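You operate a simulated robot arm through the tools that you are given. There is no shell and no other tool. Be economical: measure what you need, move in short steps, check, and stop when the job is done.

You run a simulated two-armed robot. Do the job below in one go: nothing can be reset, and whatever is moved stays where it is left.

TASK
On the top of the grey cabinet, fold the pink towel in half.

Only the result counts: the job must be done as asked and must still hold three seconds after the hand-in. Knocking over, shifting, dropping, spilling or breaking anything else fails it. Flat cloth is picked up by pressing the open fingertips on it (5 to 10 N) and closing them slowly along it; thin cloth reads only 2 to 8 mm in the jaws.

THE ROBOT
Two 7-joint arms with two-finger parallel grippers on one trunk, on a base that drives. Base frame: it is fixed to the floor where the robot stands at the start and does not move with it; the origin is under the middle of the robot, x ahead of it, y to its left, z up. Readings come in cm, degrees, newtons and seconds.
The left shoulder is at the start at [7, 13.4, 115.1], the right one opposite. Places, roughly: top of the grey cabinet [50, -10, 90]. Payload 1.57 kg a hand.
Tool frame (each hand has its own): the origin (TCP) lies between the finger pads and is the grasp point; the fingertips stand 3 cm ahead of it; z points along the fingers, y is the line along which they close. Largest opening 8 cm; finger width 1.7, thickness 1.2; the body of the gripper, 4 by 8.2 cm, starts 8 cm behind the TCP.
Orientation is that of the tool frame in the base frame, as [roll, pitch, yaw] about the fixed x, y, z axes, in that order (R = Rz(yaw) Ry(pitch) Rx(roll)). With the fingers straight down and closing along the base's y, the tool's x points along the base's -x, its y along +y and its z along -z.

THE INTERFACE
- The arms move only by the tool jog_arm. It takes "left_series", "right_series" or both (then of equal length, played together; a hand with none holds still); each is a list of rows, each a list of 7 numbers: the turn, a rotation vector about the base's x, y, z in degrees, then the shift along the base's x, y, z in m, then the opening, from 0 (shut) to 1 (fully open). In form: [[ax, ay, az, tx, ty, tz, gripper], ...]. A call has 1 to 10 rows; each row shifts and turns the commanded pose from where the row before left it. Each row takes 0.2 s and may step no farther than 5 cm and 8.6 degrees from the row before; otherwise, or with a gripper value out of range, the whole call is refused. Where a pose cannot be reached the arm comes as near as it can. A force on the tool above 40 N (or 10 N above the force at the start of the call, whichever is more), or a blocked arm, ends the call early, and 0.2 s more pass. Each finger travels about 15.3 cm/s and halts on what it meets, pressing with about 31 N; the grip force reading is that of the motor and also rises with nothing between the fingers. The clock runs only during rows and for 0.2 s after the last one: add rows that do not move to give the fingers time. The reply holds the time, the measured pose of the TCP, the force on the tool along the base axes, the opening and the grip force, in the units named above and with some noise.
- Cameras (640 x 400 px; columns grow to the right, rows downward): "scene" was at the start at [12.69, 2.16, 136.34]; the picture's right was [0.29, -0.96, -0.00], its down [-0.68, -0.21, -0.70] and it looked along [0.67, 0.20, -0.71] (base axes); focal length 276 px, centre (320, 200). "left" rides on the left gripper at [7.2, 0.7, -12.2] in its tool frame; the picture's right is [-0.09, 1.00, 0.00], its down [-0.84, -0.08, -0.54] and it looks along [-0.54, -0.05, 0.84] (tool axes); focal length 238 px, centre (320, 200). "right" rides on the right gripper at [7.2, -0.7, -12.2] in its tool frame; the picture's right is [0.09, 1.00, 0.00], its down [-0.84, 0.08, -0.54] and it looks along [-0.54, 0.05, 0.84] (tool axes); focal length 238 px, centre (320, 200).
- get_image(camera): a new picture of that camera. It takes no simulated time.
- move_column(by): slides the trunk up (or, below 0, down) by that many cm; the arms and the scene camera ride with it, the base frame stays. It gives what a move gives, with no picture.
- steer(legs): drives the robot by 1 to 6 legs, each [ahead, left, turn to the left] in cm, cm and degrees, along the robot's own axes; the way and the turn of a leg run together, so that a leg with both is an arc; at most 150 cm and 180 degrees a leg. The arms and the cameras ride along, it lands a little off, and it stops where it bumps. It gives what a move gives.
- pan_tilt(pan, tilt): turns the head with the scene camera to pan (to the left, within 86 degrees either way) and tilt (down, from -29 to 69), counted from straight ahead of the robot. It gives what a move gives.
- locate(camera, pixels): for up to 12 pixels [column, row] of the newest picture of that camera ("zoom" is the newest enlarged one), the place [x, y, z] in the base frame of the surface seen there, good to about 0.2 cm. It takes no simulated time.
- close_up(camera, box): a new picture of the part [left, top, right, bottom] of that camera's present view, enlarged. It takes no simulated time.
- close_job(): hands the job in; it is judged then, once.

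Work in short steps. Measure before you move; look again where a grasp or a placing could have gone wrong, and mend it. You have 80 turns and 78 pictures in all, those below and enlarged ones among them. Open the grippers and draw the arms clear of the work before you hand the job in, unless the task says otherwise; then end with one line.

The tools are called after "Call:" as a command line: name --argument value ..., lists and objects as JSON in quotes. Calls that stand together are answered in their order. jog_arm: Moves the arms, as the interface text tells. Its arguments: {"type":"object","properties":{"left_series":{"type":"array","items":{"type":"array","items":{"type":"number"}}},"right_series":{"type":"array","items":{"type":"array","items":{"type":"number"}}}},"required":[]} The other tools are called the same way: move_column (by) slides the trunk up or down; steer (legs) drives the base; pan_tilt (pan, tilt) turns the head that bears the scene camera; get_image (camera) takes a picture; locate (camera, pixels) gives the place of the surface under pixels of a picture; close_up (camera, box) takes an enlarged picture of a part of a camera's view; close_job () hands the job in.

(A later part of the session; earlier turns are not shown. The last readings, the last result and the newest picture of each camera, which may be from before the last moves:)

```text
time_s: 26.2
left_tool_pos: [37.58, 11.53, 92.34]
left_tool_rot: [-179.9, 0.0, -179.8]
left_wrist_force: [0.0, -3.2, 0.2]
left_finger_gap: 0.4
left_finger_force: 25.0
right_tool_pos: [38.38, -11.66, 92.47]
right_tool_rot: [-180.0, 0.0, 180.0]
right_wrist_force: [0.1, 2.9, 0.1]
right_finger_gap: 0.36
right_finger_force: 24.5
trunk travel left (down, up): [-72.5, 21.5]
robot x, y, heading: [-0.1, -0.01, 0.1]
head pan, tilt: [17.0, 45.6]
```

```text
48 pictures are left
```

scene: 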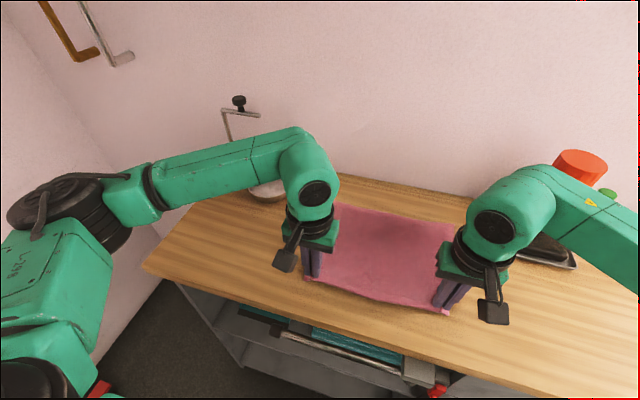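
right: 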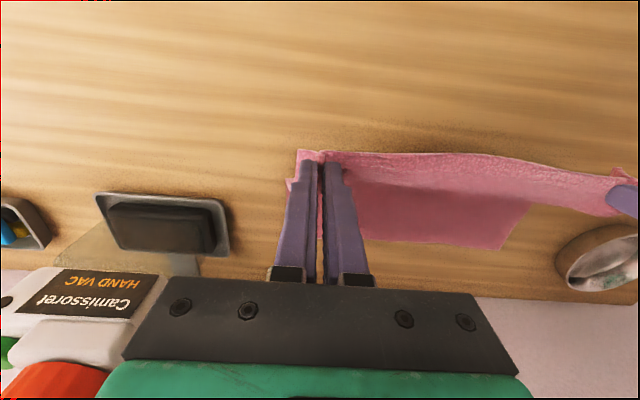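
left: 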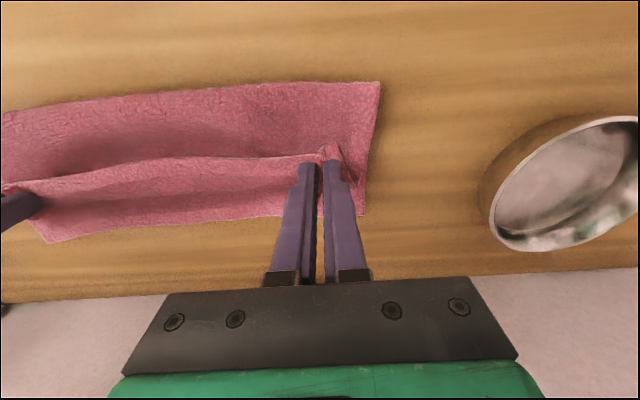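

The towel is flat again. I lower the last 8 mm, open the jaws to spread the cloth, and rise 5 cm.

Call:
jog_arm --left_series '[[0, 0, 0, -0.002, 0, -0.004, 0], [0, 0, 0, 0, 0, -0.003, 0], [0, 0, 0, 0, 0, 0, 0.15], [0, 0, 0, 0, 0, 0, 0.3], [0, 0, 0, 0, 0, 0, 0.4], [0, 0, 0, 0, 0, 0.01, 0.4], [0, 0, 0, 0, 0, 0.02, 0.4], [0, 0, 0, 0, 0, 0.03, 0.4], [0, 0, 0, 0, 0, 0, 0.4]]' --right_series '[[0, 0, 0, -0.002, 0, -0.004, 0], [0, 0, 0, 0, 0, -0.003, 0], [0, 0, 0, 0, 0, 0, 0.15], [0, 0, 0, 0, 0, 0, 0.3], [0, 0, 0, 0, 0, 0, 0.4], [0, 0, 0, 0, 0, 0.01, 0.4], [0, 0, 0, 0, 0, 0.02, 0.4], [0, 0, 0, 0, 0, 0.03, 0.4], [0, 0, 0, 0, 0, 0, 0.4]]'

Call:
get_image --camera "left"

Call:
get_image --camera "right"

```text
time_s: 28.2
left_tool_pos: [37.51, 11.54, 97.95]
left_tool_rot: [-179.9, 0.0, -179.9]
left_wrist_force: [0.3, 0.1, 0.1]
left_finger_gap: 3.19
left_finger_force: 0.0
right_tool_pos: [38.06, -11.71, 97.78]
right_tool_rot: [179.9, 0.0, 180.0]
right_wrist_force: [0.4, -0.9, -0.3]
right_finger_gap: 3.22
right_finger_force: 0.1
trunk travel left (down, up): [-72.5, 21.5]
robot x, y, heading: [0.02, -0.07, 0.1]
head pan, tilt: [17.0, 45.6]
```

```text
47 pictures are left
```

left: 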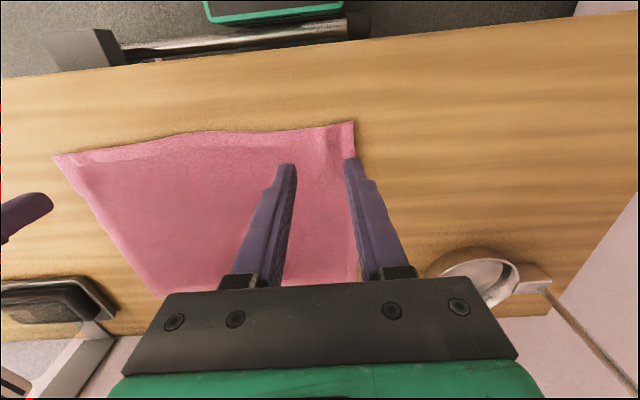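

```text
46 pictures are left
```

right: 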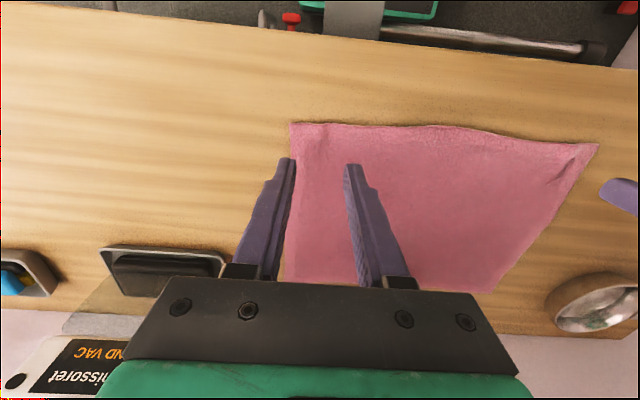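

The towel is flat again. I measure the near corners and the cabinet's front edge before tilting the hands.

Call:
locate --camera "left" --pixels '[[351, 125], [320, 130], [290, 132], [60, 159], [200, 60], [350, 40], [240, 133], [150, 143]]'

Call:
locate --camera "right" --pixels '[[293, 126], [320, 127], [350, 129], [500, 285], [290, 270], [250, 25]]'

```text
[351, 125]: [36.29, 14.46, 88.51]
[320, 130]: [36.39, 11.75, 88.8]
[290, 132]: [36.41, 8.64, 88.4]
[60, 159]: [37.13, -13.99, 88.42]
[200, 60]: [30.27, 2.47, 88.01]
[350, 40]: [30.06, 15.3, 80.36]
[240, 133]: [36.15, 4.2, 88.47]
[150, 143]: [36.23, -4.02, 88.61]
```

```text
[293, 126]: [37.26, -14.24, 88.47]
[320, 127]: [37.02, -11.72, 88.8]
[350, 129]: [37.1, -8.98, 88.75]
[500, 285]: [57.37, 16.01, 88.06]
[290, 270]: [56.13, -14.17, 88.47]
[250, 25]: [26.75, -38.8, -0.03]
```

The near edge lies at x≈36.3 (left) and 37.1 (right). I tilt both hands 45° so the fingers point forward and down, at a safe height.

Call:
jog_arm --left_series '[[0, -7.5, 0, -0.003, 0, 0, 0.4], [0, -7.5, 0, -0.003, 0, 0, 0.4], [0, -7.5, 0, -0.003, 0, 0, 0.4], [0, -7.5, 0, -0.003, 0, 0, 0.4], [0, -7.5, 0, -0.003, 0, 0, 0.4], [0, -7.5, 0, -0.004, 0, 0, 0.4], [0, 0, 0, 0, 0, 0, 0.4]]' --right_series '[[0, -7.5, 0, -0.003, 0, 0, 0.4], [0, -7.5, 0, -0.003, 0, 0, 0.4], [0, -7.5, 0, -0.003, 0, 0, 0.4], [0, -7.5, 0, -0.003, 0, 0, 0.4], [0, -7.5, 0, -0.003, 0, 0, 0.4], [0, -7.5, 0, -0.001, 0, 0, 0.4], [0, 0, 0, 0, 0, 0, 0.4]]'

Call:
get_image --camera "scene"

Call:
get_image --camera "left"

```text
time_s: 29.8
left_tool_pos: [36.04, 11.34, 97.75]
left_tool_rot: [-179.8, 37.5, 179.9]
left_wrist_force: [0.8, -0.9, 0.3]
left_finger_gap: 3.2
left_finger_force: 0.2
left hand out of reach, approached as far as the arm can: row 6
right_tool_pos: [37.15, -11.15, 96.69]
right_tool_rot: [-179.4, 39.9, -178.0]
right_wrist_force: [-0.5, 0.0, 0.5]
right_finger_gap: 3.21
right_finger_force: 0.0
right hand out of reach, approached as far as the arm can: row 6
trunk travel left (down, up): [-72.5, 21.5]
robot x, y, heading: [0.14, 0.23, 0.0]
head pan, tilt: [17.0, 45.6]
```

```text
45 pictures are left
```

scene: 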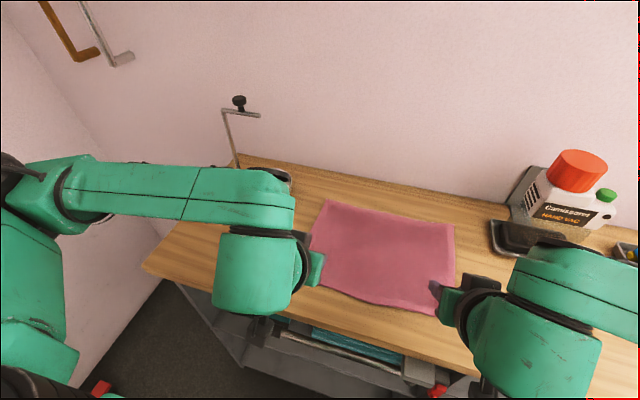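

```text
44 pictures are left
```

left: 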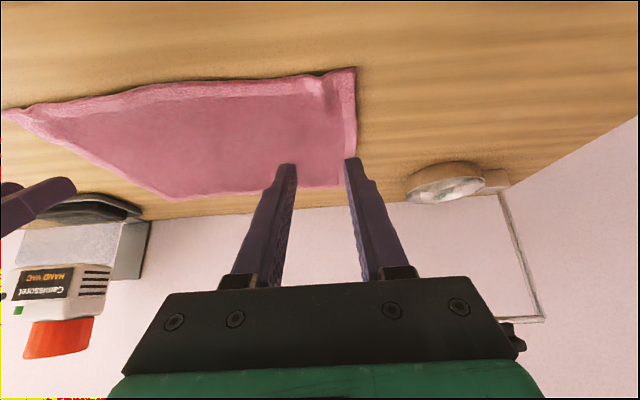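

Tilt tops out at about 38° here. To see whether a lower trunk would allow more, I raise the hands 12 cm (equivalent geometry) and try tilting further.

Call:
jog_arm --left_series '[[0, 0, 0, 0, 0, 0.04, 0.4], [0, 0, 0, 0, 0, 0.04, 0.4], [0, 0, 0, 0, 0, 0.04, 0.4], [0, -7.5, 0, 0, 0, 0, 0.4], [0, -7.5, 0, 0, 0, 0, 0.4], [0, 0, 0, 0, 0, 0, 0.4]]' --right_series '[[0, 0, 0, 0, 0, 0.04, 0.4], [0, 0, 0, 0, 0, 0.04, 0.4], [0, 0, 0, 0, 0, 0.04, 0.4], [0, -7.5, 0, 0, 0, 0, 0.4], [0, -7.5, 0, 0, 0, 0, 0.4], [0, 0, 0, 0, 0, 0, 0.4]]'

```text
time_s: 31.2
left_tool_pos: [36.01, 11.42, 109.75]
left_tool_rot: [-179.9, 48.7, -179.9]
left_wrist_force: [-0.4, 0.1, 0.1]
left_finger_gap: 3.18
left_finger_force: 0.1
left hand out of reach, approached as far as the arm can: row 5
right_tool_pos: [37.5, -11.0, 108.62]
right_tool_rot: [-178.2, 49.7, -176.6]
right_wrist_force: [0.1, -0.4, -0.2]
right_finger_gap: 3.21
right_finger_force: 0.1
right hand out of reach, approached as far as the arm can: row 5
trunk travel left (down, up): [-72.5, 21.5]
robot x, y, heading: [0.11, 0.13, -0.1]
head pan, tilt: [17.0, 45.6]
```

A lower trunk allows about 50°. I back the tilt off to a comfortable 45° and lower the trunk by 12 cm.

Call:
jog_arm --left_series '[[0, 4, 0, 0, 0, 0, 0.4], [0, 0, 0, 0, 0, 0, 0.4]]' --right_series '[[0, 7, 0, 0, 0, 0, 0.4], [0, 0, 0, 0, 0, 0, 0.4]]'

Call:
move_column --by -12

Call:
get_image --camera "left"

Call:
get_image --camera "right"

Call:
get_image --camera "scene"

```text
time_s: 31.8
left_tool_pos: [35.97, 11.46, 109.83]
left_tool_rot: [-179.9, 44.8, -179.9]
left_wrist_force: [0.5, -0.2, 0.7]
left_finger_gap: 3.19
left_finger_force: 0.0
right_tool_pos: [37.27, -11.07, 108.59]
right_tool_rot: [-178.8, 42.9, -177.1]
right_wrist_force: [-0.2, -0.2, 0.4]
right_finger_gap: 3.22
right_finger_force: 0.1
trunk travel left (down, up): [-72.5, 21.5]
robot x, y, heading: [0.04, -0.21, -0.2]
head pan, tilt: [17.0, 45.6]
```

```text
time_s: 33.3
left_tool_pos: [36.07, 11.58, 97.7]
left_tool_rot: [-179.9, 44.8, -179.9]
left_wrist_force: [-0.1, -0.1, -0.3]
left_finger_gap: 3.22
left_finger_force: 0.1
right_tool_pos: [37.25, -11.14, 96.61]
right_tool_rot: [-178.7, 42.8, -177.1]
right_wrist_force: [-0.8, 0.1, -0.6]
right_finger_gap: 3.21
right_finger_force: 0.0
trunk travel left (down, up): [-60.5, 33.5]
robot x, y, heading: [0.06, -0.17, 0.3]
head pan, tilt: [17.0, 45.6]
```

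```text
43 pictures are left
```

left: 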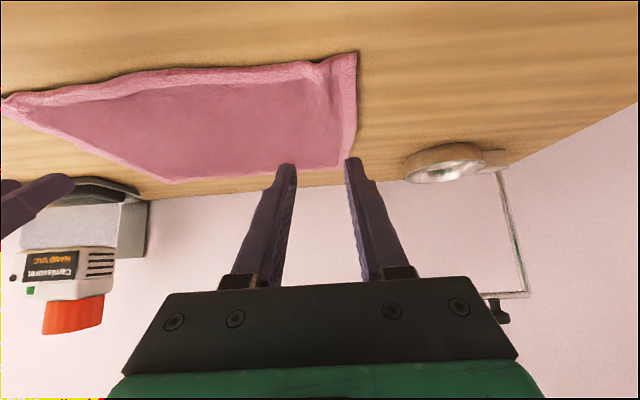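

```text
42 pictures are left
```

right: 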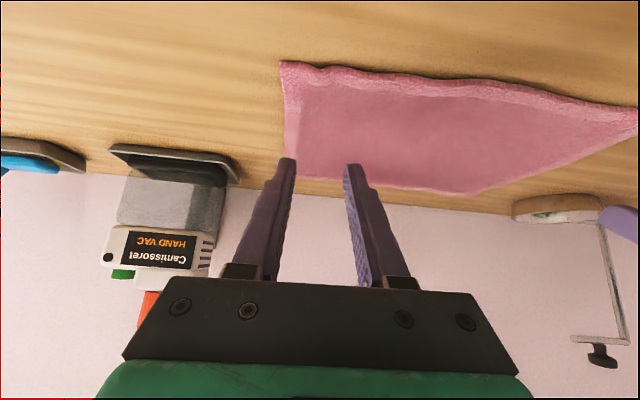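

```text
41 pictures are left
```

scene: 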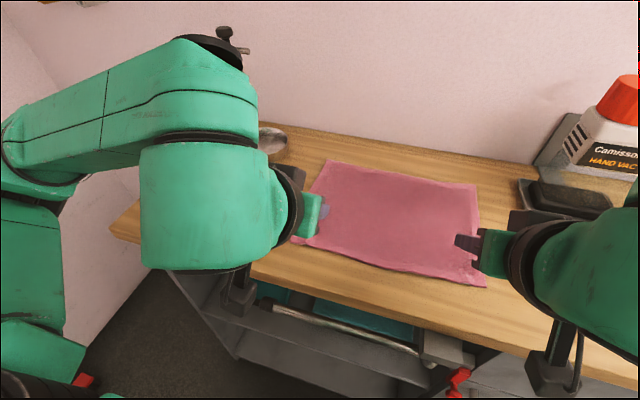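

Both hands are tilted about 44°. I align the right hand (x −0.9, y −0.5, yaw −3°), shift the left x −0.5, and descend to just above the cloth.

Call:
jog_arm --left_series '[[0, 0, 0, -0.002, 0, -0.015, 0.4], [0, 0, 0, -0.003, 0, -0.02, 0.4], [0, 0, 0, 0, 0, -0.015, 0.4], [0, 0, 0, 0, 0, -0.009, 0.4], [0, 0, 0, 0, 0, 0, 0.4]]' --right_series '[[0, 0, -2.9, -0.004, -0.002, -0.012, 0.4], [0, 0, 0, -0.005, -0.003, -0.015, 0.4], [0, 0, 0, 0, 0, -0.012, 0.4], [0, 0, 0, 0, 0, -0.008, 0.4], [0, 0, 0, 0, 0, 0, 0.4]]'

Call:
get_image --camera "left"

Call:
get_image --camera "right"

```text
time_s: 34.5
left_tool_pos: [35.53, 10.78, 94.87]
left_tool_rot: [178.5, 45.2, 177.1]
left_wrist_force: [0.7, -0.6, -0.7]
left_finger_gap: 3.2
left_finger_force: 0.0
left hand out of reach, approached as far as the arm can: row 2, 3, 4
right_tool_pos: [36.44, -11.8, 91.8]
right_tool_rot: [-178.7, 42.8, -179.9]
right_wrist_force: [0.2, -0.6, 0.7]
right_finger_gap: 3.2
right_finger_force: 0.1
trunk travel left (down, up): [-60.5, 33.5]
robot x, y, heading: [0.18, -0.07, 0.3]
head pan, tilt: [17.0, 45.6]
```

```text
40 pictures are left
```

left: 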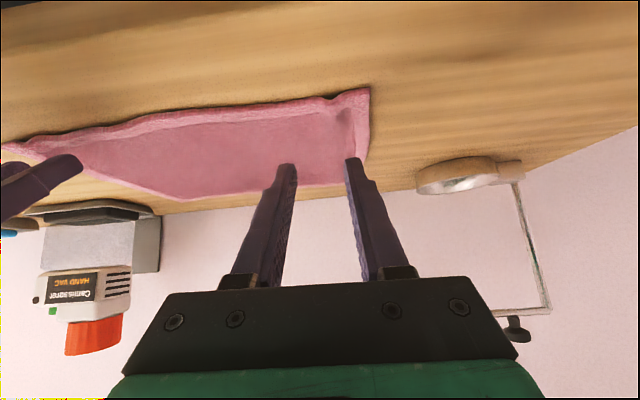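

```text
39 pictures are left
```

right: 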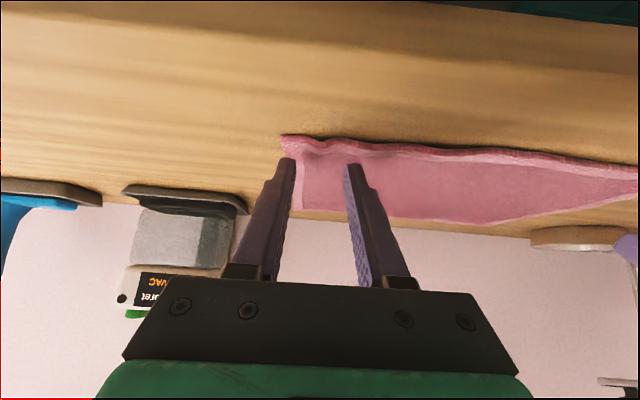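

The left hand hit its reach limit, so I raise both hands a bit, correct the left yaw and y, and lower the trunk 6 cm more.

Call:
jog_arm --left_series '[[0, 0, 0, 0, 0, 0.02, 0.4], [0, 0, 2.9, 0, 0.007, 0.02, 0.4], [0, 0, 0, 0, 0, 0, 0.4]]' --right_series '[[0, 0, 0, 0, 0, 0.03, 0.4], [0, 0, 0, 0, 0, 0.03, 0.4], [0, 0, 0, 0, 0, 0, 0.4]]'

Call:
move_column --by -6

```text
time_s: 35.3
left_tool_pos: [35.57, 12.12, 98.37]
left_tool_rot: [-179.9, 44.7, -176.9]
left_wrist_force: [-0.4, 0.2, 1.0]
left_finger_gap: 3.18
left_finger_force: 0.0
right_tool_pos: [36.38, -11.85, 97.87]
right_tool_rot: [-178.7, 42.9, 180.0]
right_wrist_force: [0.7, 0.5, 0.4]
right_finger_gap: 3.19
right_finger_force: 0.0
trunk travel left (down, up): [-60.5, 33.5]
robot x, y, heading: [-0.23, 0.15, 0.0]
head pan, tilt: [17.0, 45.6]
```

```text
time_s: 36.3
left_tool_pos: [35.63, 12.19, 92.37]
left_tool_rot: [-179.9, 44.8, -177.0]
left_wrist_force: [-0.1, 0.9, -0.3]
left_finger_gap: 3.21
left_finger_force: 0.1
right_tool_pos: [36.43, -11.9, 91.91]
right_tool_rot: [-178.7, 42.7, 179.9]
right_wrist_force: [0.2, 0.1, -0.1]
right_finger_gap: 3.2
right_finger_force: 0.1
trunk travel left (down, up): [-54.5, 39.5]
robot x, y, heading: [0.14, 0.04, 0.2]
head pan, tilt: [17.0, 45.6]
```

The left's commanded pose had been kept, so I undo that correction, then descend to contact.

Call:
jog_arm --left_series '[[0, 0, -2.9, 0, -0.006, -0.004, 0.4], [0, 0, 0, 0, 0, -0.004, 0.4], [0, 0, 0, 0, 0, -0.002, 0.4], [0, 0, 0, 0, 0, 0, 0.4]]' --right_series '[[0, 0, 0, 0, 0, -0.002, 0.4], [0, 0, 0, 0, 0, -0.002, 0.4], [0, 0, 0, 0, 0, -0.001, 0.4], [0, 0, 0, 0, 0, 0, 0.4]]'

Call:
get_image --camera "left"

Call:
get_image --camera "right"

```text
time_s: 37.3
left_tool_pos: [35.62, 11.44, 91.23]
left_tool_rot: [-180.0, 44.7, -179.9]
left_wrist_force: [-0.7, -0.4, 0.2]
left_finger_gap: 3.2
left_finger_force: 0.1
right_tool_pos: [36.35, -11.82, 91.37]
right_tool_rot: [-178.7, 42.9, 180.0]
right_wrist_force: [0.2, 0.2, 0.6]
right_finger_gap: 3.2
right_finger_force: 0.0
trunk travel left (down, up): [-54.5, 39.5]
robot x, y, heading: [0.11, 0.04, -0.1]
head pan, tilt: [17.0, 45.6]
```

```text
38 pictures are left
```

left: 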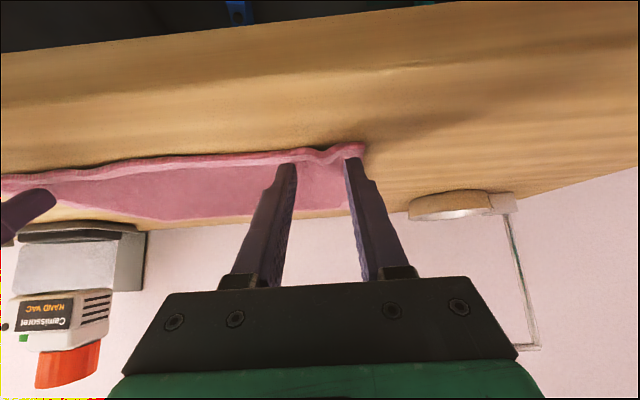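

```text
37 pictures are left
```

right: 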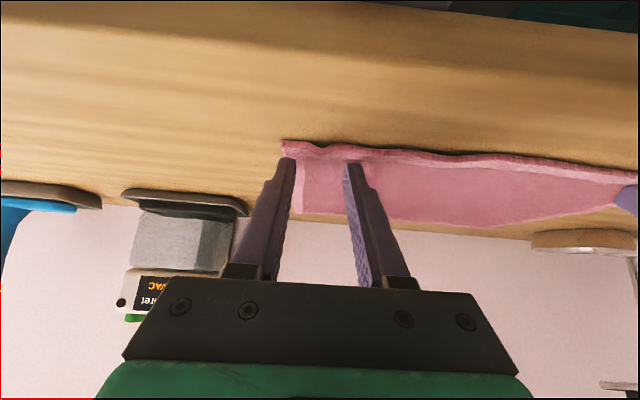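

Still no force. I press 2–3 mm further in small steps.

Call:
jog_arm --left_series '[[0, 0, 0, 0, 0, -0.001, 0.4], [0, 0, 0, 0, 0, -0.001, 0.4], [0, 0, 0, 0, 0, 0, 0.4]]' --right_series '[[0, 0, 0, 0, 0, -0.0015, 0.4], [0, 0, 0, 0, 0, -0.0015, 0.4], [0, 0, 0, 0, 0, 0, 0.4]]'

```text
time_s: 38.1
left_tool_pos: [35.48, 11.54, 91.1]
left_tool_rot: [-179.9, 44.7, -179.9]
left_wrist_force: [0.1, 0.4, 1.6]
left_finger_gap: 3.21
left_finger_force: 0.0
right_tool_pos: [36.49, -11.79, 91.16]
right_tool_rot: [-178.8, 42.9, -180.0]
right_wrist_force: [0.9, -0.4, 2.6]
right_finger_gap: 3.2
right_finger_force: 0.1
trunk travel left (down, up): [-54.5, 39.5]
robot x, y, heading: [-0.1, 0.0, -0.2]
head pan, tilt: [17.0, 45.6]
```

Contact is starting at 1.6 N and 2.6 N, so I press about 1.5 mm more.

Call:
jog_arm --left_series '[[0, 0, 0, 0, 0, -0.001, 0.4], [0, 0, 0, 0, 0, -0.0008, 0.4], [0, 0, 0, 0, 0, 0, 0.4]]' --right_series '[[0, 0, 0, 0, 0, -0.0007, 0.4], [0, 0, 0, 0, 0, -0.0005, 0.4], [0, 0, 0, 0, 0, 0, 0.4]]'

```text
time_s: 38.9
left_tool_pos: [35.66, 11.73, 91.02]
left_tool_rot: [-179.9, 44.9, -179.8]
left_wrist_force: [1.1, 0.9, 6.5]
left_finger_gap: 3.2
left_finger_force: 0.1
right_tool_pos: [36.22, -11.83, 91.03]
right_tool_rot: [-178.8, 42.8, 180.0]
right_wrist_force: [1.9, -0.4, 6.7]
right_finger_gap: 3.19
right_finger_force: 0.2
trunk travel left (down, up): [-54.5, 39.5]
robot x, y, heading: [0.03, -0.21, -0.1]
head pan, tilt: [17.0, 45.6]
```

Both hands press at about 6.5 N. I close slowly.

Call:
jog_arm --left_series '[[0, 0, 0, 0, 0, 0, 0.36], [0, 0, 0, 0, 0, 0, 0.32], [0, 0, 0, 0, 0, 0, 0.28], [0, 0, 0, 0, 0, 0, 0.24], [0, 0, 0, 0, 0, 0, 0.2], [0, 0, 0, 0, 0, 0, 0.15], [0, 0, 0, 0, 0, 0, 0.1], [0, 0, 0, 0, 0, 0, 0.05], [0, 0, 0, 0, 0, 0, 0], [0, 0, 0, 0, 0, 0, 0]]' --right_series '[[0, 0, 0, 0, 0, 0, 0.36], [0, 0, 0, 0, 0, 0, 0.32], [0, 0, 0, 0, 0, 0, 0.28], [0, 0, 0, 0, 0, 0, 0.24], [0, 0, 0, 0, 0, 0, 0.2], [0, 0, 0, 0, 0, 0, 0.15], [0, 0, 0, 0, 0, 0, 0.1], [0, 0, 0, 0, 0, 0, 0.05], [0, 0, 0, 0, 0, 0, 0], [0, 0, 0, 0, 0, 0, 0]]'

Call:
get_image --camera "left"

Call:
get_image --camera "right"

```text
time_s: 41.1
left_tool_pos: [35.57, 11.59, 90.99]
left_tool_rot: [-179.7, 44.7, -179.9]
left_wrist_force: [0.0, -7.3, 5.4]
left_finger_gap: 0.35
left_finger_force: 24.3
right_tool_pos: [36.19, -11.84, 91.07]
right_tool_rot: [-178.9, 42.9, -180.0]
right_wrist_force: [-0.1, 7.4, 4.5]
right_finger_gap: 0.34
right_finger_force: 24.5
trunk travel left (down, up): [-54.5, 39.5]
robot x, y, heading: [-0.0, -0.02, 0.1]
head pan, tilt: [17.0, 45.6]
```

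```text
36 pictures are left
```

left: 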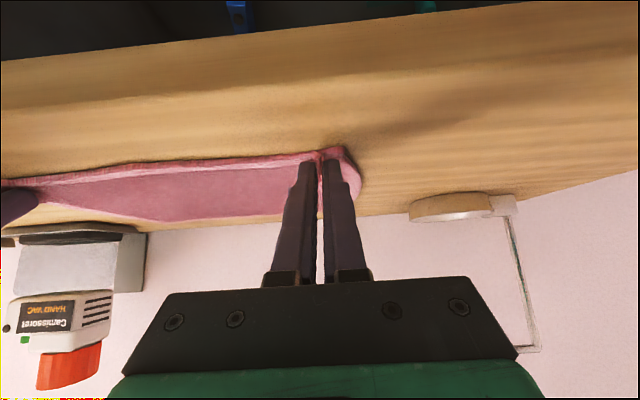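

```text
35 pictures are left
```

right: 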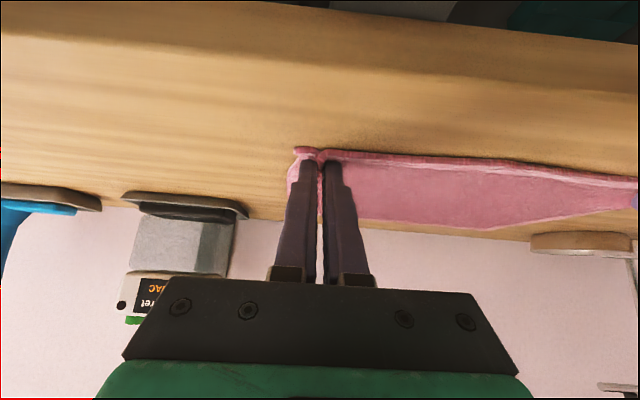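

Both hands grip cloth again at about 0.35 cm. I lift and carry while rotating the hands upright, which turns the edge over with them, then check.

Call:
jog_arm --left_series '[[0, 0, 0, 0.002, -0.003, 0.01, 0], [0, 7.5, 0, 0.0112, -0.001, 0.0168, 0], [0, 7.5, 0, 0.0154, 0, 0.0163, 0], [0, 7.5, 0, 0.0185, 0, 0.0158, 0], [0, 7.5, 0, 0.0216, 0, 0.0124, 0], [0, 7.5, 0, 0.0216, 0, 0.008, 0], [0, 7.5, 0, 0.0186, 0, 0.0025, 0], [0, 0, 0, 0, 0, 0, 0]]' --right_series '[[0, 0, 0, 0.002, 0.003, 0.01, 0], [0, 7.5, 0, 0.0112, 0.001, 0.0168, 0], [0, 7.5, 0, 0.0154, 0, 0.0163, 0], [0, 7.5, 0, 0.0185, 0, 0.0158, 0], [0, 7.5, 0, 0.0216, 0, 0.0124, 0], [0, 7.5, 0, 0.0216, 0, 0.008, 0], [0, 7.5, 0, 0.0186, 0, 0.0025, 0], [0, 0, 0, 0, 0, 0, 0]]'

Call:
get_image --camera "left"

Call:
get_image --camera "scene"

```text
time_s: 42.9
left_tool_pos: [46.19, 11.13, 99.35]
left_tool_rot: [-179.9, -0.3, -179.9]
left_wrist_force: [-0.6, -1.3, 0.3]
left_finger_gap: 0.31
left_finger_force: 24.2
right_tool_pos: [47.09, -11.52, 99.34]
right_tool_rot: [-178.9, -2.2, -179.8]
right_wrist_force: [-0.3, 1.5, -0.2]
right_finger_gap: 0.35
right_finger_force: 24.6
trunk travel left (down, up): [-54.5, 39.5]
robot x, y, heading: [-0.13, -0.34, 0.0]
head pan, tilt: [17.0, 45.6]
```

```text
34 pictures are left
```

left: 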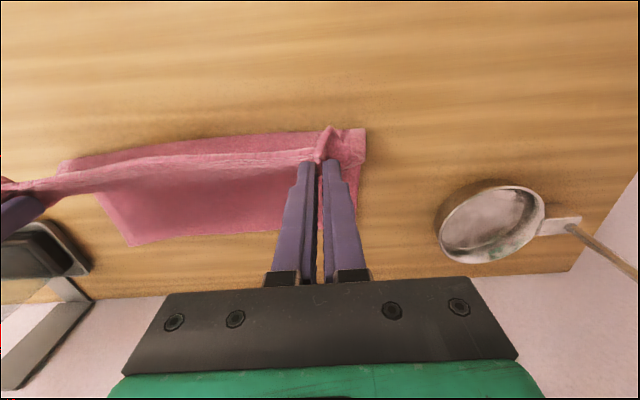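

```text
33 pictures are left
```

scene: 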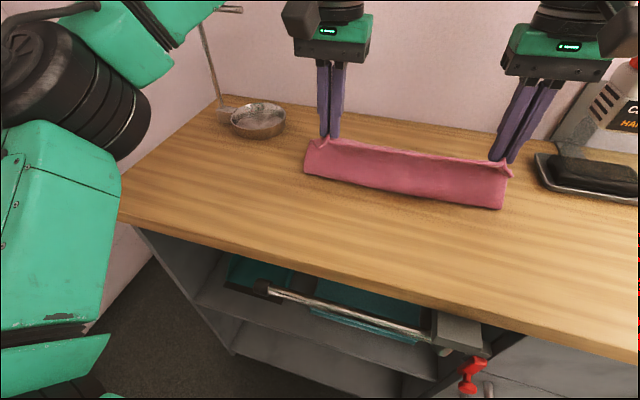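

The sheet now hangs cleanly from its edge. I continue down the low diagonal while tilting 22° further, then measure the fold.

Call:
jog_arm --left_series '[[0, 3.75, 0, 0.0112, 0, -0.0025, 0], [0, 3.75, 0, 0.0113, 0, -0.0025, 0], [0, 3.75, 0, 0.0101, 0, -0.0057, 0], [0, 3.75, 0, 0.0102, 0, -0.0058, 0], [0, 3.75, 0, 0.0095, 0, -0.0069, 0], [0, 3.75, 0, 0.0096, 0, -0.007, 0], [0, 0, 0, 0, 0, 0, 0]]' --right_series '[[0, 3.75, 0, 0.0112, 0, -0.0025, 0], [0, 3.75, 0, 0.0113, 0, -0.0025, 0], [0, 3.75, 0, 0.0101, 0, -0.0057, 0], [0, 3.75, 0, 0.0102, 0, -0.0058, 0], [0, 3.75, 0, 0.0095, 0, -0.0069, 0], [0, 3.75, 0, 0.0096, 0, -0.007, 0], [0, 0, 0, 0, 0, 0, 0]]'

Call:
get_image --camera "left"

Call:
close_up --camera "scene" --box '[280, 80, 540, 242]'

```text
time_s: 44.6
left_tool_pos: [48.63, 13.11, 92.85]
left_tool_rot: [180.0, -22.4, -179.8]
left_wrist_force: [0.4, 0.1, -0.9]
left_finger_gap: 0.0
left_finger_force: 21.2
left hand out of reach, approached as far as the arm can: row 4, 5, 6
right_tool_pos: [48.47, -14.41, 91.68]
right_tool_rot: [-179.0, -24.0, 180.0]
right_wrist_force: [-3.0, 0.2, 22.5]
right_finger_gap: 0.36
right_finger_force: 24.7
right hand out of reach, approached as far as the arm can: row 3, 4, 5, 6
trunk travel left (down, up): [-54.5, 39.5]
robot x, y, heading: [0.18, 0.27, 0.2]
head pan, tilt: [17.0, 45.6]
stopped in row 7 (right hand): the force on the tool passed its limit (the readings are from after the stop); the commanded pose is now the measured one
```

```text
32 pictures are left
```

left: 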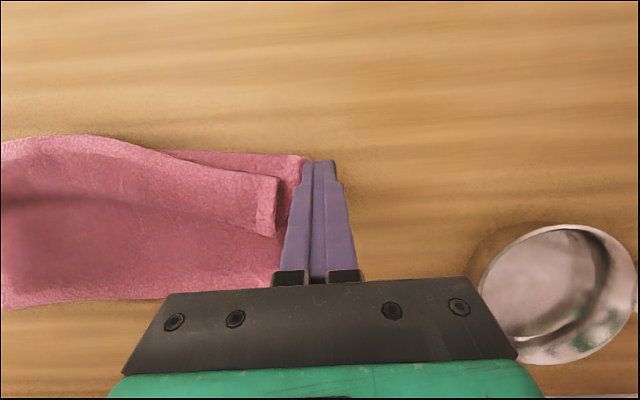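

```text
2.46 times, centred on (410, 161) of scene
```

zoom: 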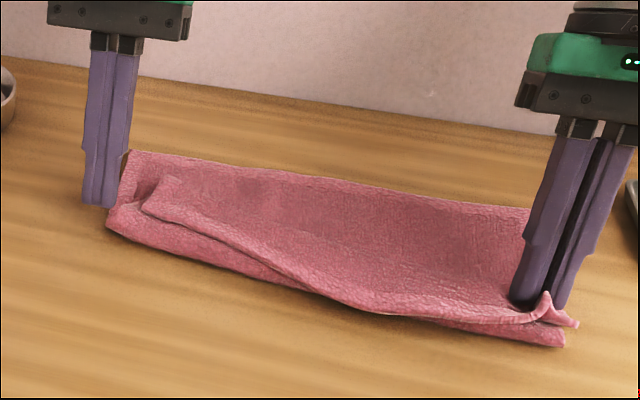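

The backward tilt was out of reach, so the hands were pushed sideways and the left corner slipped out. I relieve the right hand's press by rising, and straighten both hands to vertical.

Call:
jog_arm --left_series '[[0, 0, 0, 0, 0, 0.02, 0.1], [0, -7.5, 0, 0, -0.003, 0.02, 0.2], [0, -7.5, 0, 0, -0.005, 0.02, 0.2], [0, -7.5, 0, 0, -0.005, 0.02, 0.2], [0, 0, 0, 0.02, -0.005, 0, 0.2], [0, 0, 0, 0.02, 0, 0, 0.2], [0, 0, 0, 0.02, 0, 0, 0.2], [0, 0, 0, 0.02, 0, 0, 0.2], [0, 0, 0, 0, 0, 0, 0.2]]' --right_series '[[0, 0, 0, 0, 0, 0.01, 0], [0, -7.5, 0, -0.003, 0.005, 0.015, 0], [0, -7.5, 0, -0.003, 0.01, 0.015, 0], [0, -7.5, 0, -0.003, 0.01, 0.01, 0], [0, 0, 0, -0.01, 0, 0.01, 0], [0, 0, 0, -0.02, 0, 0, 0], [0, 0, 0, -0.02, 0, 0, 0], [0, 0, 0, -0.01, 0, 0, 0], [0, 0, 0, 0, 0, 0, 0]]'

Call:
get_image --camera "scene"

```text
time_s: 46.6
left_tool_pos: [54.0, 11.3, 100.07]
left_tool_rot: [180.0, -0.1, -179.8]
left_wrist_force: [0.5, -0.2, -0.2]
left_finger_gap: 1.6
left_finger_force: 0.1
left hand out of reach, approached as far as the arm can: row 1, 8
right_tool_pos: [41.3, -11.89, 97.1]
right_tool_rot: [-178.8, -1.7, 180.0]
right_wrist_force: [0.3, -0.2, 0.6]
right_finger_gap: 0.34
right_finger_force: 24.7
right hand out of reach, approached as far as the arm can: row 1
trunk travel left (down, up): [-54.5, 39.5]
robot x, y, heading: [-0.34, 0.08, 0.2]
head pan, tilt: [17.0, 45.6]
```

```text
30 pictures are left
```

scene: 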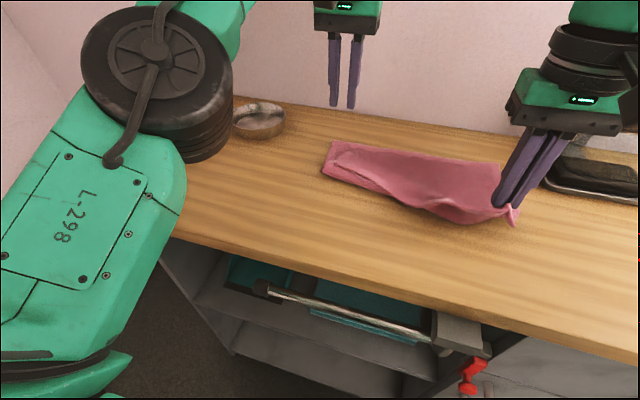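

With the low trunk even vertical fingers only reach x≈54, so the trunk must go back up. I lay the right corner down near its old place, release it, and raise the hands.

Call:
jog_arm --left_series '[[0, 0, 0, -0.02, 0, 0, 0.4], [0, 0, 0, -0.02, 0, 0, 0.4], [0, 0, 0, -0.02, 0, 0, 0.4], [0, 0, 0, 0, 0, 0, 0.4], [0, 0, 0, 0, 0, 0, 0.4], [0, 0, 0, 0, 0, 0, 0.4], [0, 0, 0, 0, 0, 0, 0.4], [0, 0, 0, 0, 0, 0, 0.4], [0, 0, 0, 0, 0, 0, 0.4]]' --right_series '[[0, 0, 0, -0.01, 0, -0.015, 0], [0, 0, 0, -0.012, 0, -0.015, 0], [0, 0, 0, -0.012, 0, -0.013, 0], [0, 0, 0, 0, 0, -0.008, 0], [0, 0, 0, 0, 0, 0, 0.2], [0, 0, 0, 0, 0, 0, 0.4], [0, 0, 0, 0, 0, 0.02, 0.4], [0, 0, 0, 0, 0, 0.03, 0.4], [0, 0, 0, 0, 0, 0, 0.4]]'

Call:
move_column --by 18

Call:
get_image --camera "scene"

```text
time_s: 48.6
left_tool_pos: [48.13, 11.14, 100.12]
left_tool_rot: [180.0, -0.1, -179.8]
left_wrist_force: [0.1, 0.1, -1.1]
left_finger_gap: 3.17
left_finger_force: 0.1
right_tool_pos: [37.87, -11.98, 97.06]
right_tool_rot: [-179.0, -1.8, 179.9]
right_wrist_force: [-0.2, 0.1, 0.4]
right_finger_gap: 3.21
right_finger_force: 0.1
trunk travel left (down, up): [-54.5, 39.5]
robot x, y, heading: [0.33, -0.32, -0.1]
head pan, tilt: [17.0, 45.6]
```

```text
time_s: 50.6
left_tool_pos: [48.12, 11.18, 118.13]
left_tool_rot: [179.9, -0.1, -179.8]
left_wrist_force: [-0.9, -0.3, -0.5]
left_finger_gap: 3.22
left_finger_force: 0.1
right_tool_pos: [37.93, -12.02, 115.0]
right_tool_rot: [-178.9, -1.7, 179.8]
right_wrist_force: [1.1, 0.2, 0.6]
right_finger_gap: 3.2
right_finger_force: 0.1
trunk travel left (down, up): [-72.5, 21.5]
robot x, y, heading: [-0.36, -0.07, 0.1]
head pan, tilt: [17.0, 45.6]
```

```text
29 pictures are left
```

scene: 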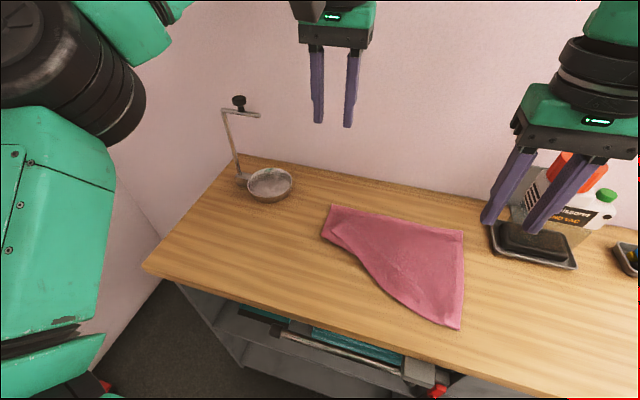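

I enlarge the view to find the left corner that flopped over.

Call:
close_up --camera "scene" --box '[300, 190, 480, 335]'

Call:
locate --camera "scene" --pixels '[[332, 206], [462, 231], [458, 326], [323, 236], [336, 225], [365, 261], [390, 290]]'

```text
2.76 times, centred on (390, 262) of scene
```

zoom: 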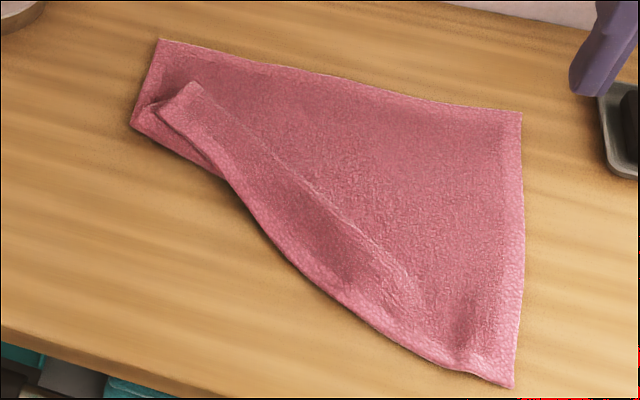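

```text
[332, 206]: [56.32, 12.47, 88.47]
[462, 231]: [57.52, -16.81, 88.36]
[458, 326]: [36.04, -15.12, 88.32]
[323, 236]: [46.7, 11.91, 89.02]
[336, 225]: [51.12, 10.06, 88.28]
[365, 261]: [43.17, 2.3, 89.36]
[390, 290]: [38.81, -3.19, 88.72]
```

The near-left corner lies flopped over at about zoom (190,85), already turned the right way up for the final fold. I bring the left hand over it and look closely.

Call:
jog_arm --left_series '[[0, 0, 0, 0.008, -0.005, -0.04, 0.4], [0, 0, 0, 0.008, -0.005, -0.04, 0.4], [0, 0, 0, 0.008, -0.005, -0.03, 0.4], [0, 0, 0, 0.006, -0.003, -0.02, 0.4], [0, 0, 0, 0, 0, 0, 0.4]]'

Call:
get_image --camera "left"

```text
time_s: 51.8
left_tool_pos: [51.35, 9.36, 105.03]
left_tool_rot: [-179.9, 0.0, -179.8]
left_wrist_force: [0.1, 0.2, 0.6]
left_finger_gap: 3.19
left_finger_force: 0.0
right_tool_pos: [37.92, -11.93, 114.95]
right_tool_rot: [-178.9, -1.7, 179.9]
right_wrist_force: [0.3, -0.4, 0.1]
right_finger_gap: 3.21
right_finger_force: 0.1
trunk travel left (down, up): [-72.5, 21.5]
robot x, y, heading: [-0.4, 0.16, -0.1]
head pan, tilt: [17.0, 45.6]
```

```text
27 pictures are left
```

left: 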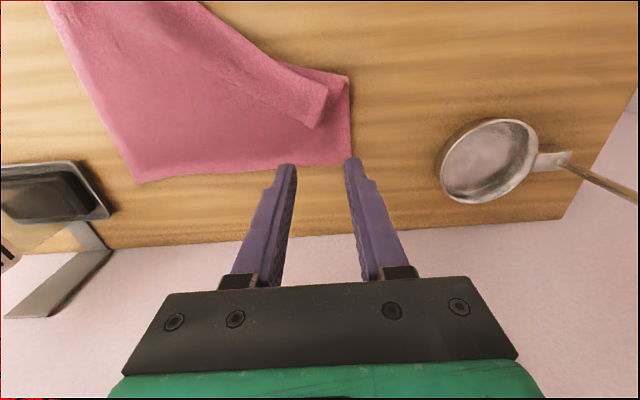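

Call:
locate --camera "left" --pixels '[[314, 127], [326, 92], [290, 110], [305, 103], [347, 78], [349, 162], [140, 178], [260, 98], [300, 68]]'

Call:
close_up --camera "left" --box '[200, 40, 370, 190]'

```text
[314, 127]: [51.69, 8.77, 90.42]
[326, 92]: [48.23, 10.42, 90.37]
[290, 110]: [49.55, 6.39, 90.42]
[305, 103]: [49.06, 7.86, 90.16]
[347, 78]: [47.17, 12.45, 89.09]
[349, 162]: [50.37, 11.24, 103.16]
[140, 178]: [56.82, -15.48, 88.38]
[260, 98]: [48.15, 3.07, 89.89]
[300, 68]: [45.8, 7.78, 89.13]
```

```text
2.67 times, centred on (285, 115) of left
```

zoom: 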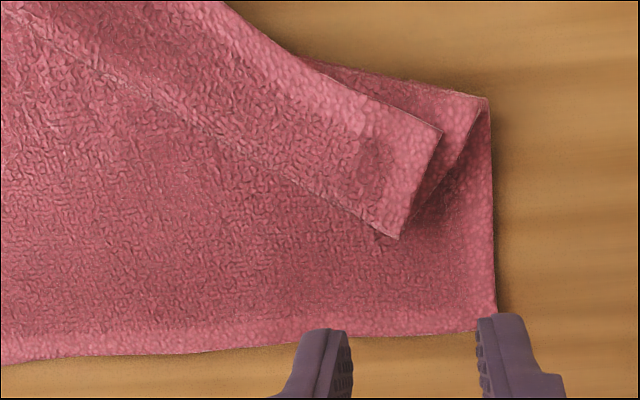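

The flopped flap sits raised at z≈90.4 around (49.8, 7.5). I grasp it lightly there with the left hand so only the top piece is picked up.

Call:
jog_arm --left_series '[[0, 0, 0, -0.008, -0.01, -0.03, 0.4], [0, 0, 0, -0.007, -0.01, -0.04, 0.4], [0, 0, 0, 0, 0, -0.03, 0.4], [0, 0, 0, 0, 0, -0.012, 0.4], [0, 0, 0, 0, 0, -0.005, 0.4], [0, 0, 0, 0, 0, 0, 0.4]]'

Call:
get_image --camera "left"

```text
time_s: 53.2
left_tool_pos: [49.77, 7.3, 93.42]
left_tool_rot: [-179.9, -0.1, -179.8]
left_wrist_force: [-1.0, 0.2, 0.7]
left_finger_gap: 3.22
left_finger_force: 0.1
right_tool_pos: [37.98, -11.92, 115.04]
right_tool_rot: [-178.9, -1.6, 179.9]
right_wrist_force: [0.5, -0.6, -0.8]
right_finger_gap: 3.17
right_finger_force: 0.1
trunk travel left (down, up): [-72.5, 21.5]
robot x, y, heading: [0.11, -0.0, -0.1]
head pan, tilt: [17.0, 45.6]
```

```text
25 pictures are left
```

left: 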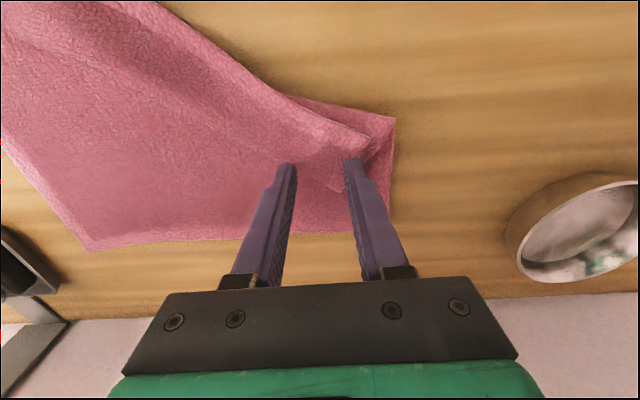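

The fingertips straddle the flap. I press a few millimetres, close slowly and lift 4 cm.

Call:
jog_arm --left_series '[[0, 0, 0, -0.003, 0, -0.004, 0.4], [0, 0, 0, 0, 0, -0.004, 0.36], [0, 0, 0, 0, 0, -0.003, 0.3], [0, 0, 0, 0, 0, 0, 0.24], [0, 0, 0, 0, 0, 0, 0.18], [0, 0, 0, 0, 0, 0, 0.12], [0, 0, 0, 0, 0, 0, 0.06], [0, 0, 0, 0, 0, 0, 0], [0, 0, 0, 0, 0, 0, 0], [0, 0, 0, 0, 0, 0.02, 0]]'

Call:
jog_arm --left_series '[[0, 0, 0, 0, 0, 0.02, 0], [0, 0, 0, -0.01, 0, 0.02, 0], [0, 0, 0, 0, 0, 0, 0]]'

Call:
get_image --camera "scene"

```text
time_s: 55.4
left_tool_pos: [49.4, 7.34, 94.27]
left_tool_rot: [179.9, -0.1, -179.8]
left_wrist_force: [0.3, 0.7, 0.2]
left_finger_gap: 0.0
left_finger_force: 21.7
right_tool_pos: [37.87, -11.95, 115.03]
right_tool_rot: [-178.9, -1.7, 179.9]
right_wrist_force: [-0.2, 0.1, -0.6]
right_finger_gap: 3.2
right_finger_force: 0.1
trunk travel left (down, up): [-72.5, 21.5]
robot x, y, heading: [-0.27, 0.08, 0.1]
head pan, tilt: [17.0, 45.6]
```

```text
time_s: 56.2
left_tool_pos: [48.38, 7.47, 98.34]
left_tool_rot: [-180.0, -0.1, -179.8]
left_wrist_force: [-0.5, 1.6, -0.3]
left_finger_gap: 0.0
left_finger_force: 21.2
right_tool_pos: [38.03, -12.06, 114.97]
right_tool_rot: [-178.9, -1.7, 180.0]
right_wrist_force: [0.2, -0.2, 0.3]
right_finger_gap: 3.21
right_finger_force: 0.0
trunk travel left (down, up): [-72.5, 21.5]
robot x, y, heading: [0.36, -0.05, -0.2]
head pan, tilt: [17.0, 45.6]
```

```text
24 pictures are left
```

scene: 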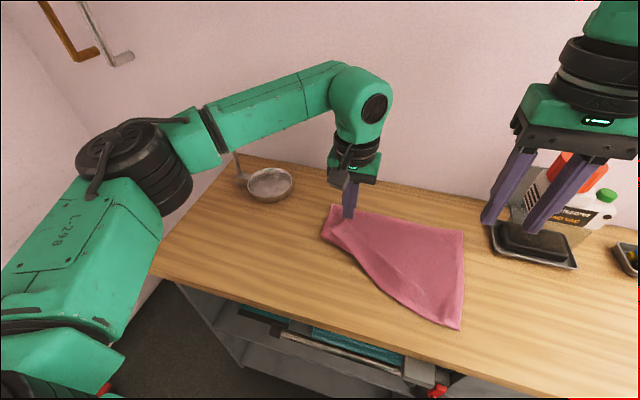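

The grip came up empty because it hadn't pressed hard enough. I reopen and press until a real force reads.

Call:
jog_arm --left_series '[[0, 0, 0, 0.005, 0, 0, 0.2], [0, 0, 0, 0.005, 0, -0.02, 0.4], [0, 0, 0, 0, 0, -0.025, 0.4], [0, 0, 0, 0, 0, -0.015, 0.4], [0, 0, 0, 0, 0, -0.003, 0.4], [0, 0, 0, 0, 0, 0, 0.4]]'

Call:
jog_arm --left_series '[[0, 0, 0, 0, 0, -0.002, 0.4], [0, 0, 0, 0, 0, -0.001, 0.4], [0, 0, 0, 0, 0, 0, 0.4]]'

```text
time_s: 57.6
left_tool_pos: [49.33, 7.43, 92.02]
left_tool_rot: [-179.8, 0.0, -179.8]
left_wrist_force: [0.3, 0.0, 3.2]
left_finger_gap: 3.19
left_finger_force: 0.0
right_tool_pos: [37.92, -12.04, 115.06]
right_tool_rot: [-178.9, -1.6, 179.9]
right_wrist_force: [0.0, 0.9, 0.2]
right_finger_gap: 3.18
right_finger_force: 0.1
trunk travel left (down, up): [-72.5, 21.5]
robot x, y, heading: [0.0, 0.32, -0.3]
head pan, tilt: [17.0, 45.6]
```

```text
time_s: 58.4
left_tool_pos: [49.4, 7.44, 91.83]
left_tool_rot: [-179.8, 0.0, -179.9]
left_wrist_force: [0.2, 1.6, 8.9]
left_finger_gap: 3.2
left_finger_force: 0.1
right_tool_pos: [37.82, -12.06, 115.01]
right_tool_rot: [-178.8, -1.7, 179.9]
right_wrist_force: [-0.4, -0.1, -0.2]
right_finger_gap: 3.18
right_finger_force: 0.1
trunk travel left (down, up): [-72.5, 21.5]
robot x, y, heading: [-0.07, -0.04, 0.1]
head pan, tilt: [17.0, 45.6]
```

The press is 8.9 N, so I close slowly and lift.

Call:
jog_arm --left_series '[[0, 0, 0, 0, 0, 0, 0.35], [0, 0, 0, 0, 0, 0, 0.3], [0, 0, 0, 0, 0, 0, 0.25], [0, 0, 0, 0, 0, 0, 0.2], [0, 0, 0, 0, 0, 0, 0.15], [0, 0, 0, 0, 0, 0, 0.1], [0, 0, 0, 0, 0, 0, 0.05], [0, 0, 0, 0, 0, 0, 0], [0, 0, 0, 0, 0, 0, 0], [0, 0, 0, 0, 0, 0.015, 0]]'

Call:
jog_arm --left_series '[[0, 0, 0, 0, 0, 0.02, 0], [0, 0, 0, -0.01, 0, 0.02, 0], [0, 0, 0, -0.01, 0, 0.02, 0], [0, 0, 0, 0, 0, 0, 0]]'

Call:
get_image --camera "scene"

```text
time_s: 60.6
left_tool_pos: [49.32, 7.41, 93.08]
left_tool_rot: [179.9, -0.2, -179.9]
left_wrist_force: [-1.2, 0.6, -0.4]
left_finger_gap: 0.6
left_finger_force: 25.9
right_tool_pos: [37.94, -11.99, 114.95]
right_tool_rot: [-178.9, -1.7, 179.9]
right_wrist_force: [0.3, -0.2, 0.0]
right_finger_gap: 3.2
right_finger_force: 0.0
trunk travel left (down, up): [-72.5, 21.5]
robot x, y, heading: [-0.45, -0.08, -0.1]
head pan, tilt: [17.0, 45.6]
```

```text
time_s: 61.6
left_tool_pos: [47.31, 7.47, 99.23]
left_tool_rot: [180.0, -0.2, -179.8]
left_wrist_force: [-0.2, -0.2, 0.4]
left_finger_gap: 0.59
left_finger_force: 25.7
right_tool_pos: [37.98, -11.98, 115.03]
right_tool_rot: [-178.9, -1.8, 179.9]
right_wrist_force: [-0.2, 0.1, -0.6]
right_finger_gap: 3.22
right_finger_force: 0.0
trunk travel left (down, up): [-72.5, 21.5]
robot x, y, heading: [0.08, 0.24, -0.1]
head pan, tilt: [17.0, 45.6]
```

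```text
23 pictures are left
```

scene: 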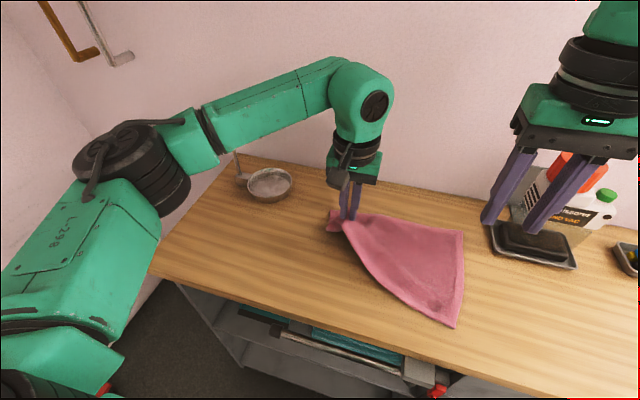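

It's gripped at 0.59 cm. I carry this corner back toward (37, 12.5), staying high and then lowering.

Call:
jog_arm --left_series '[[0, 0, 0, -0.02, 0.01, 0.01, 0], [0, 0, 0, -0.02, 0.01, 0, 0], [0, 0, 0, -0.02, 0.01, 0, 0], [0, 0, 0, -0.02, 0.01, -0.01, 0], [0, 0, 0, -0.015, 0.005, -0.015, 0], [0, 0, 0, 0, 0, 0, 0]]'

Call:
get_image --camera "scene"

```text
time_s: 63.0
left_tool_pos: [37.81, 11.67, 97.6]
left_tool_rot: [179.9, -0.1, -179.8]
left_wrist_force: [0.0, 0.7, 0.2]
left_finger_gap: 0.61
left_finger_force: 26.0
right_tool_pos: [37.93, -12.08, 114.96]
right_tool_rot: [-178.9, -1.8, 179.9]
right_wrist_force: [0.4, 0.4, 0.3]
right_finger_gap: 3.2
right_finger_force: 0.1
trunk travel left (down, up): [-72.5, 21.5]
robot x, y, heading: [0.03, -0.27, 0.3]
head pan, tilt: [17.0, 45.6]
```

```text
22 pictures are left
```

scene: 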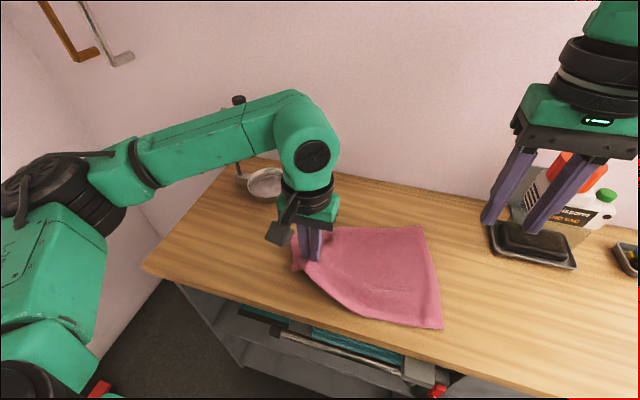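

The pull seems to have dragged both layers, so the towel shifted toward the robot. I lower it, release, draw the left hand clear to the left-up, and look.

Call:
jog_arm --left_series '[[0, 0, 0, 0.01, 0, -0.02, 0], [0, 0, 0, 0.01, 0, -0.025, 0], [0, 0, 0, 0, 0, 0, 0.2], [0, 0, 0, 0, 0, 0, 0.5], [0, 0, 0, 0, 0, 0, 0.6], [0, 0, 0, 0, 0, 0.03, 0.6], [0, 0, 0, 0, 0, 0.04, 0.6], [0, 0, 0, 0, 0.03, 0.04, 0.6], [0, 0, 0, 0, 0.03, 0.04, 0.6]]'

Call:
close_up --camera "scene" --box '[270, 190, 470, 340]'

```text
time_s: 65.0
left_tool_pos: [39.84, 17.71, 108.48]
left_tool_rot: [-179.9, -0.1, -179.8]
left_wrist_force: [-0.2, 0.2, 0.6]
left_finger_gap: 4.8
left_finger_force: 0.0
right_tool_pos: [37.8, -11.89, 115.07]
right_tool_rot: [-178.9, -1.7, 180.0]
right_wrist_force: [0.6, -0.2, -0.1]
right_finger_gap: 3.22
right_finger_force: 0.1
trunk travel left (down, up): [-72.5, 21.5]
robot x, y, heading: [0.28, -0.21, 0.2]
head pan, tilt: [17.0, 45.6]
```

```text
2.67 times, centred on (370, 265) of scene
```

zoom: 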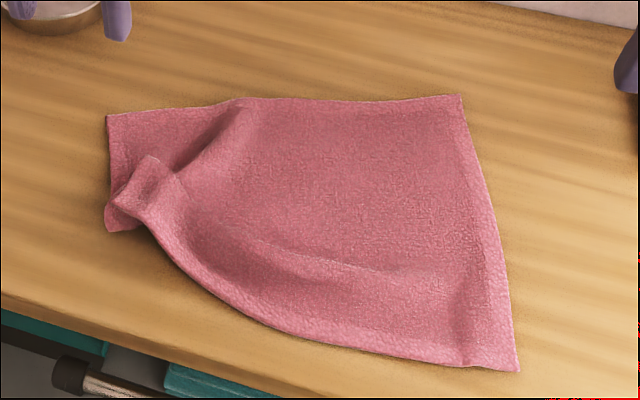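

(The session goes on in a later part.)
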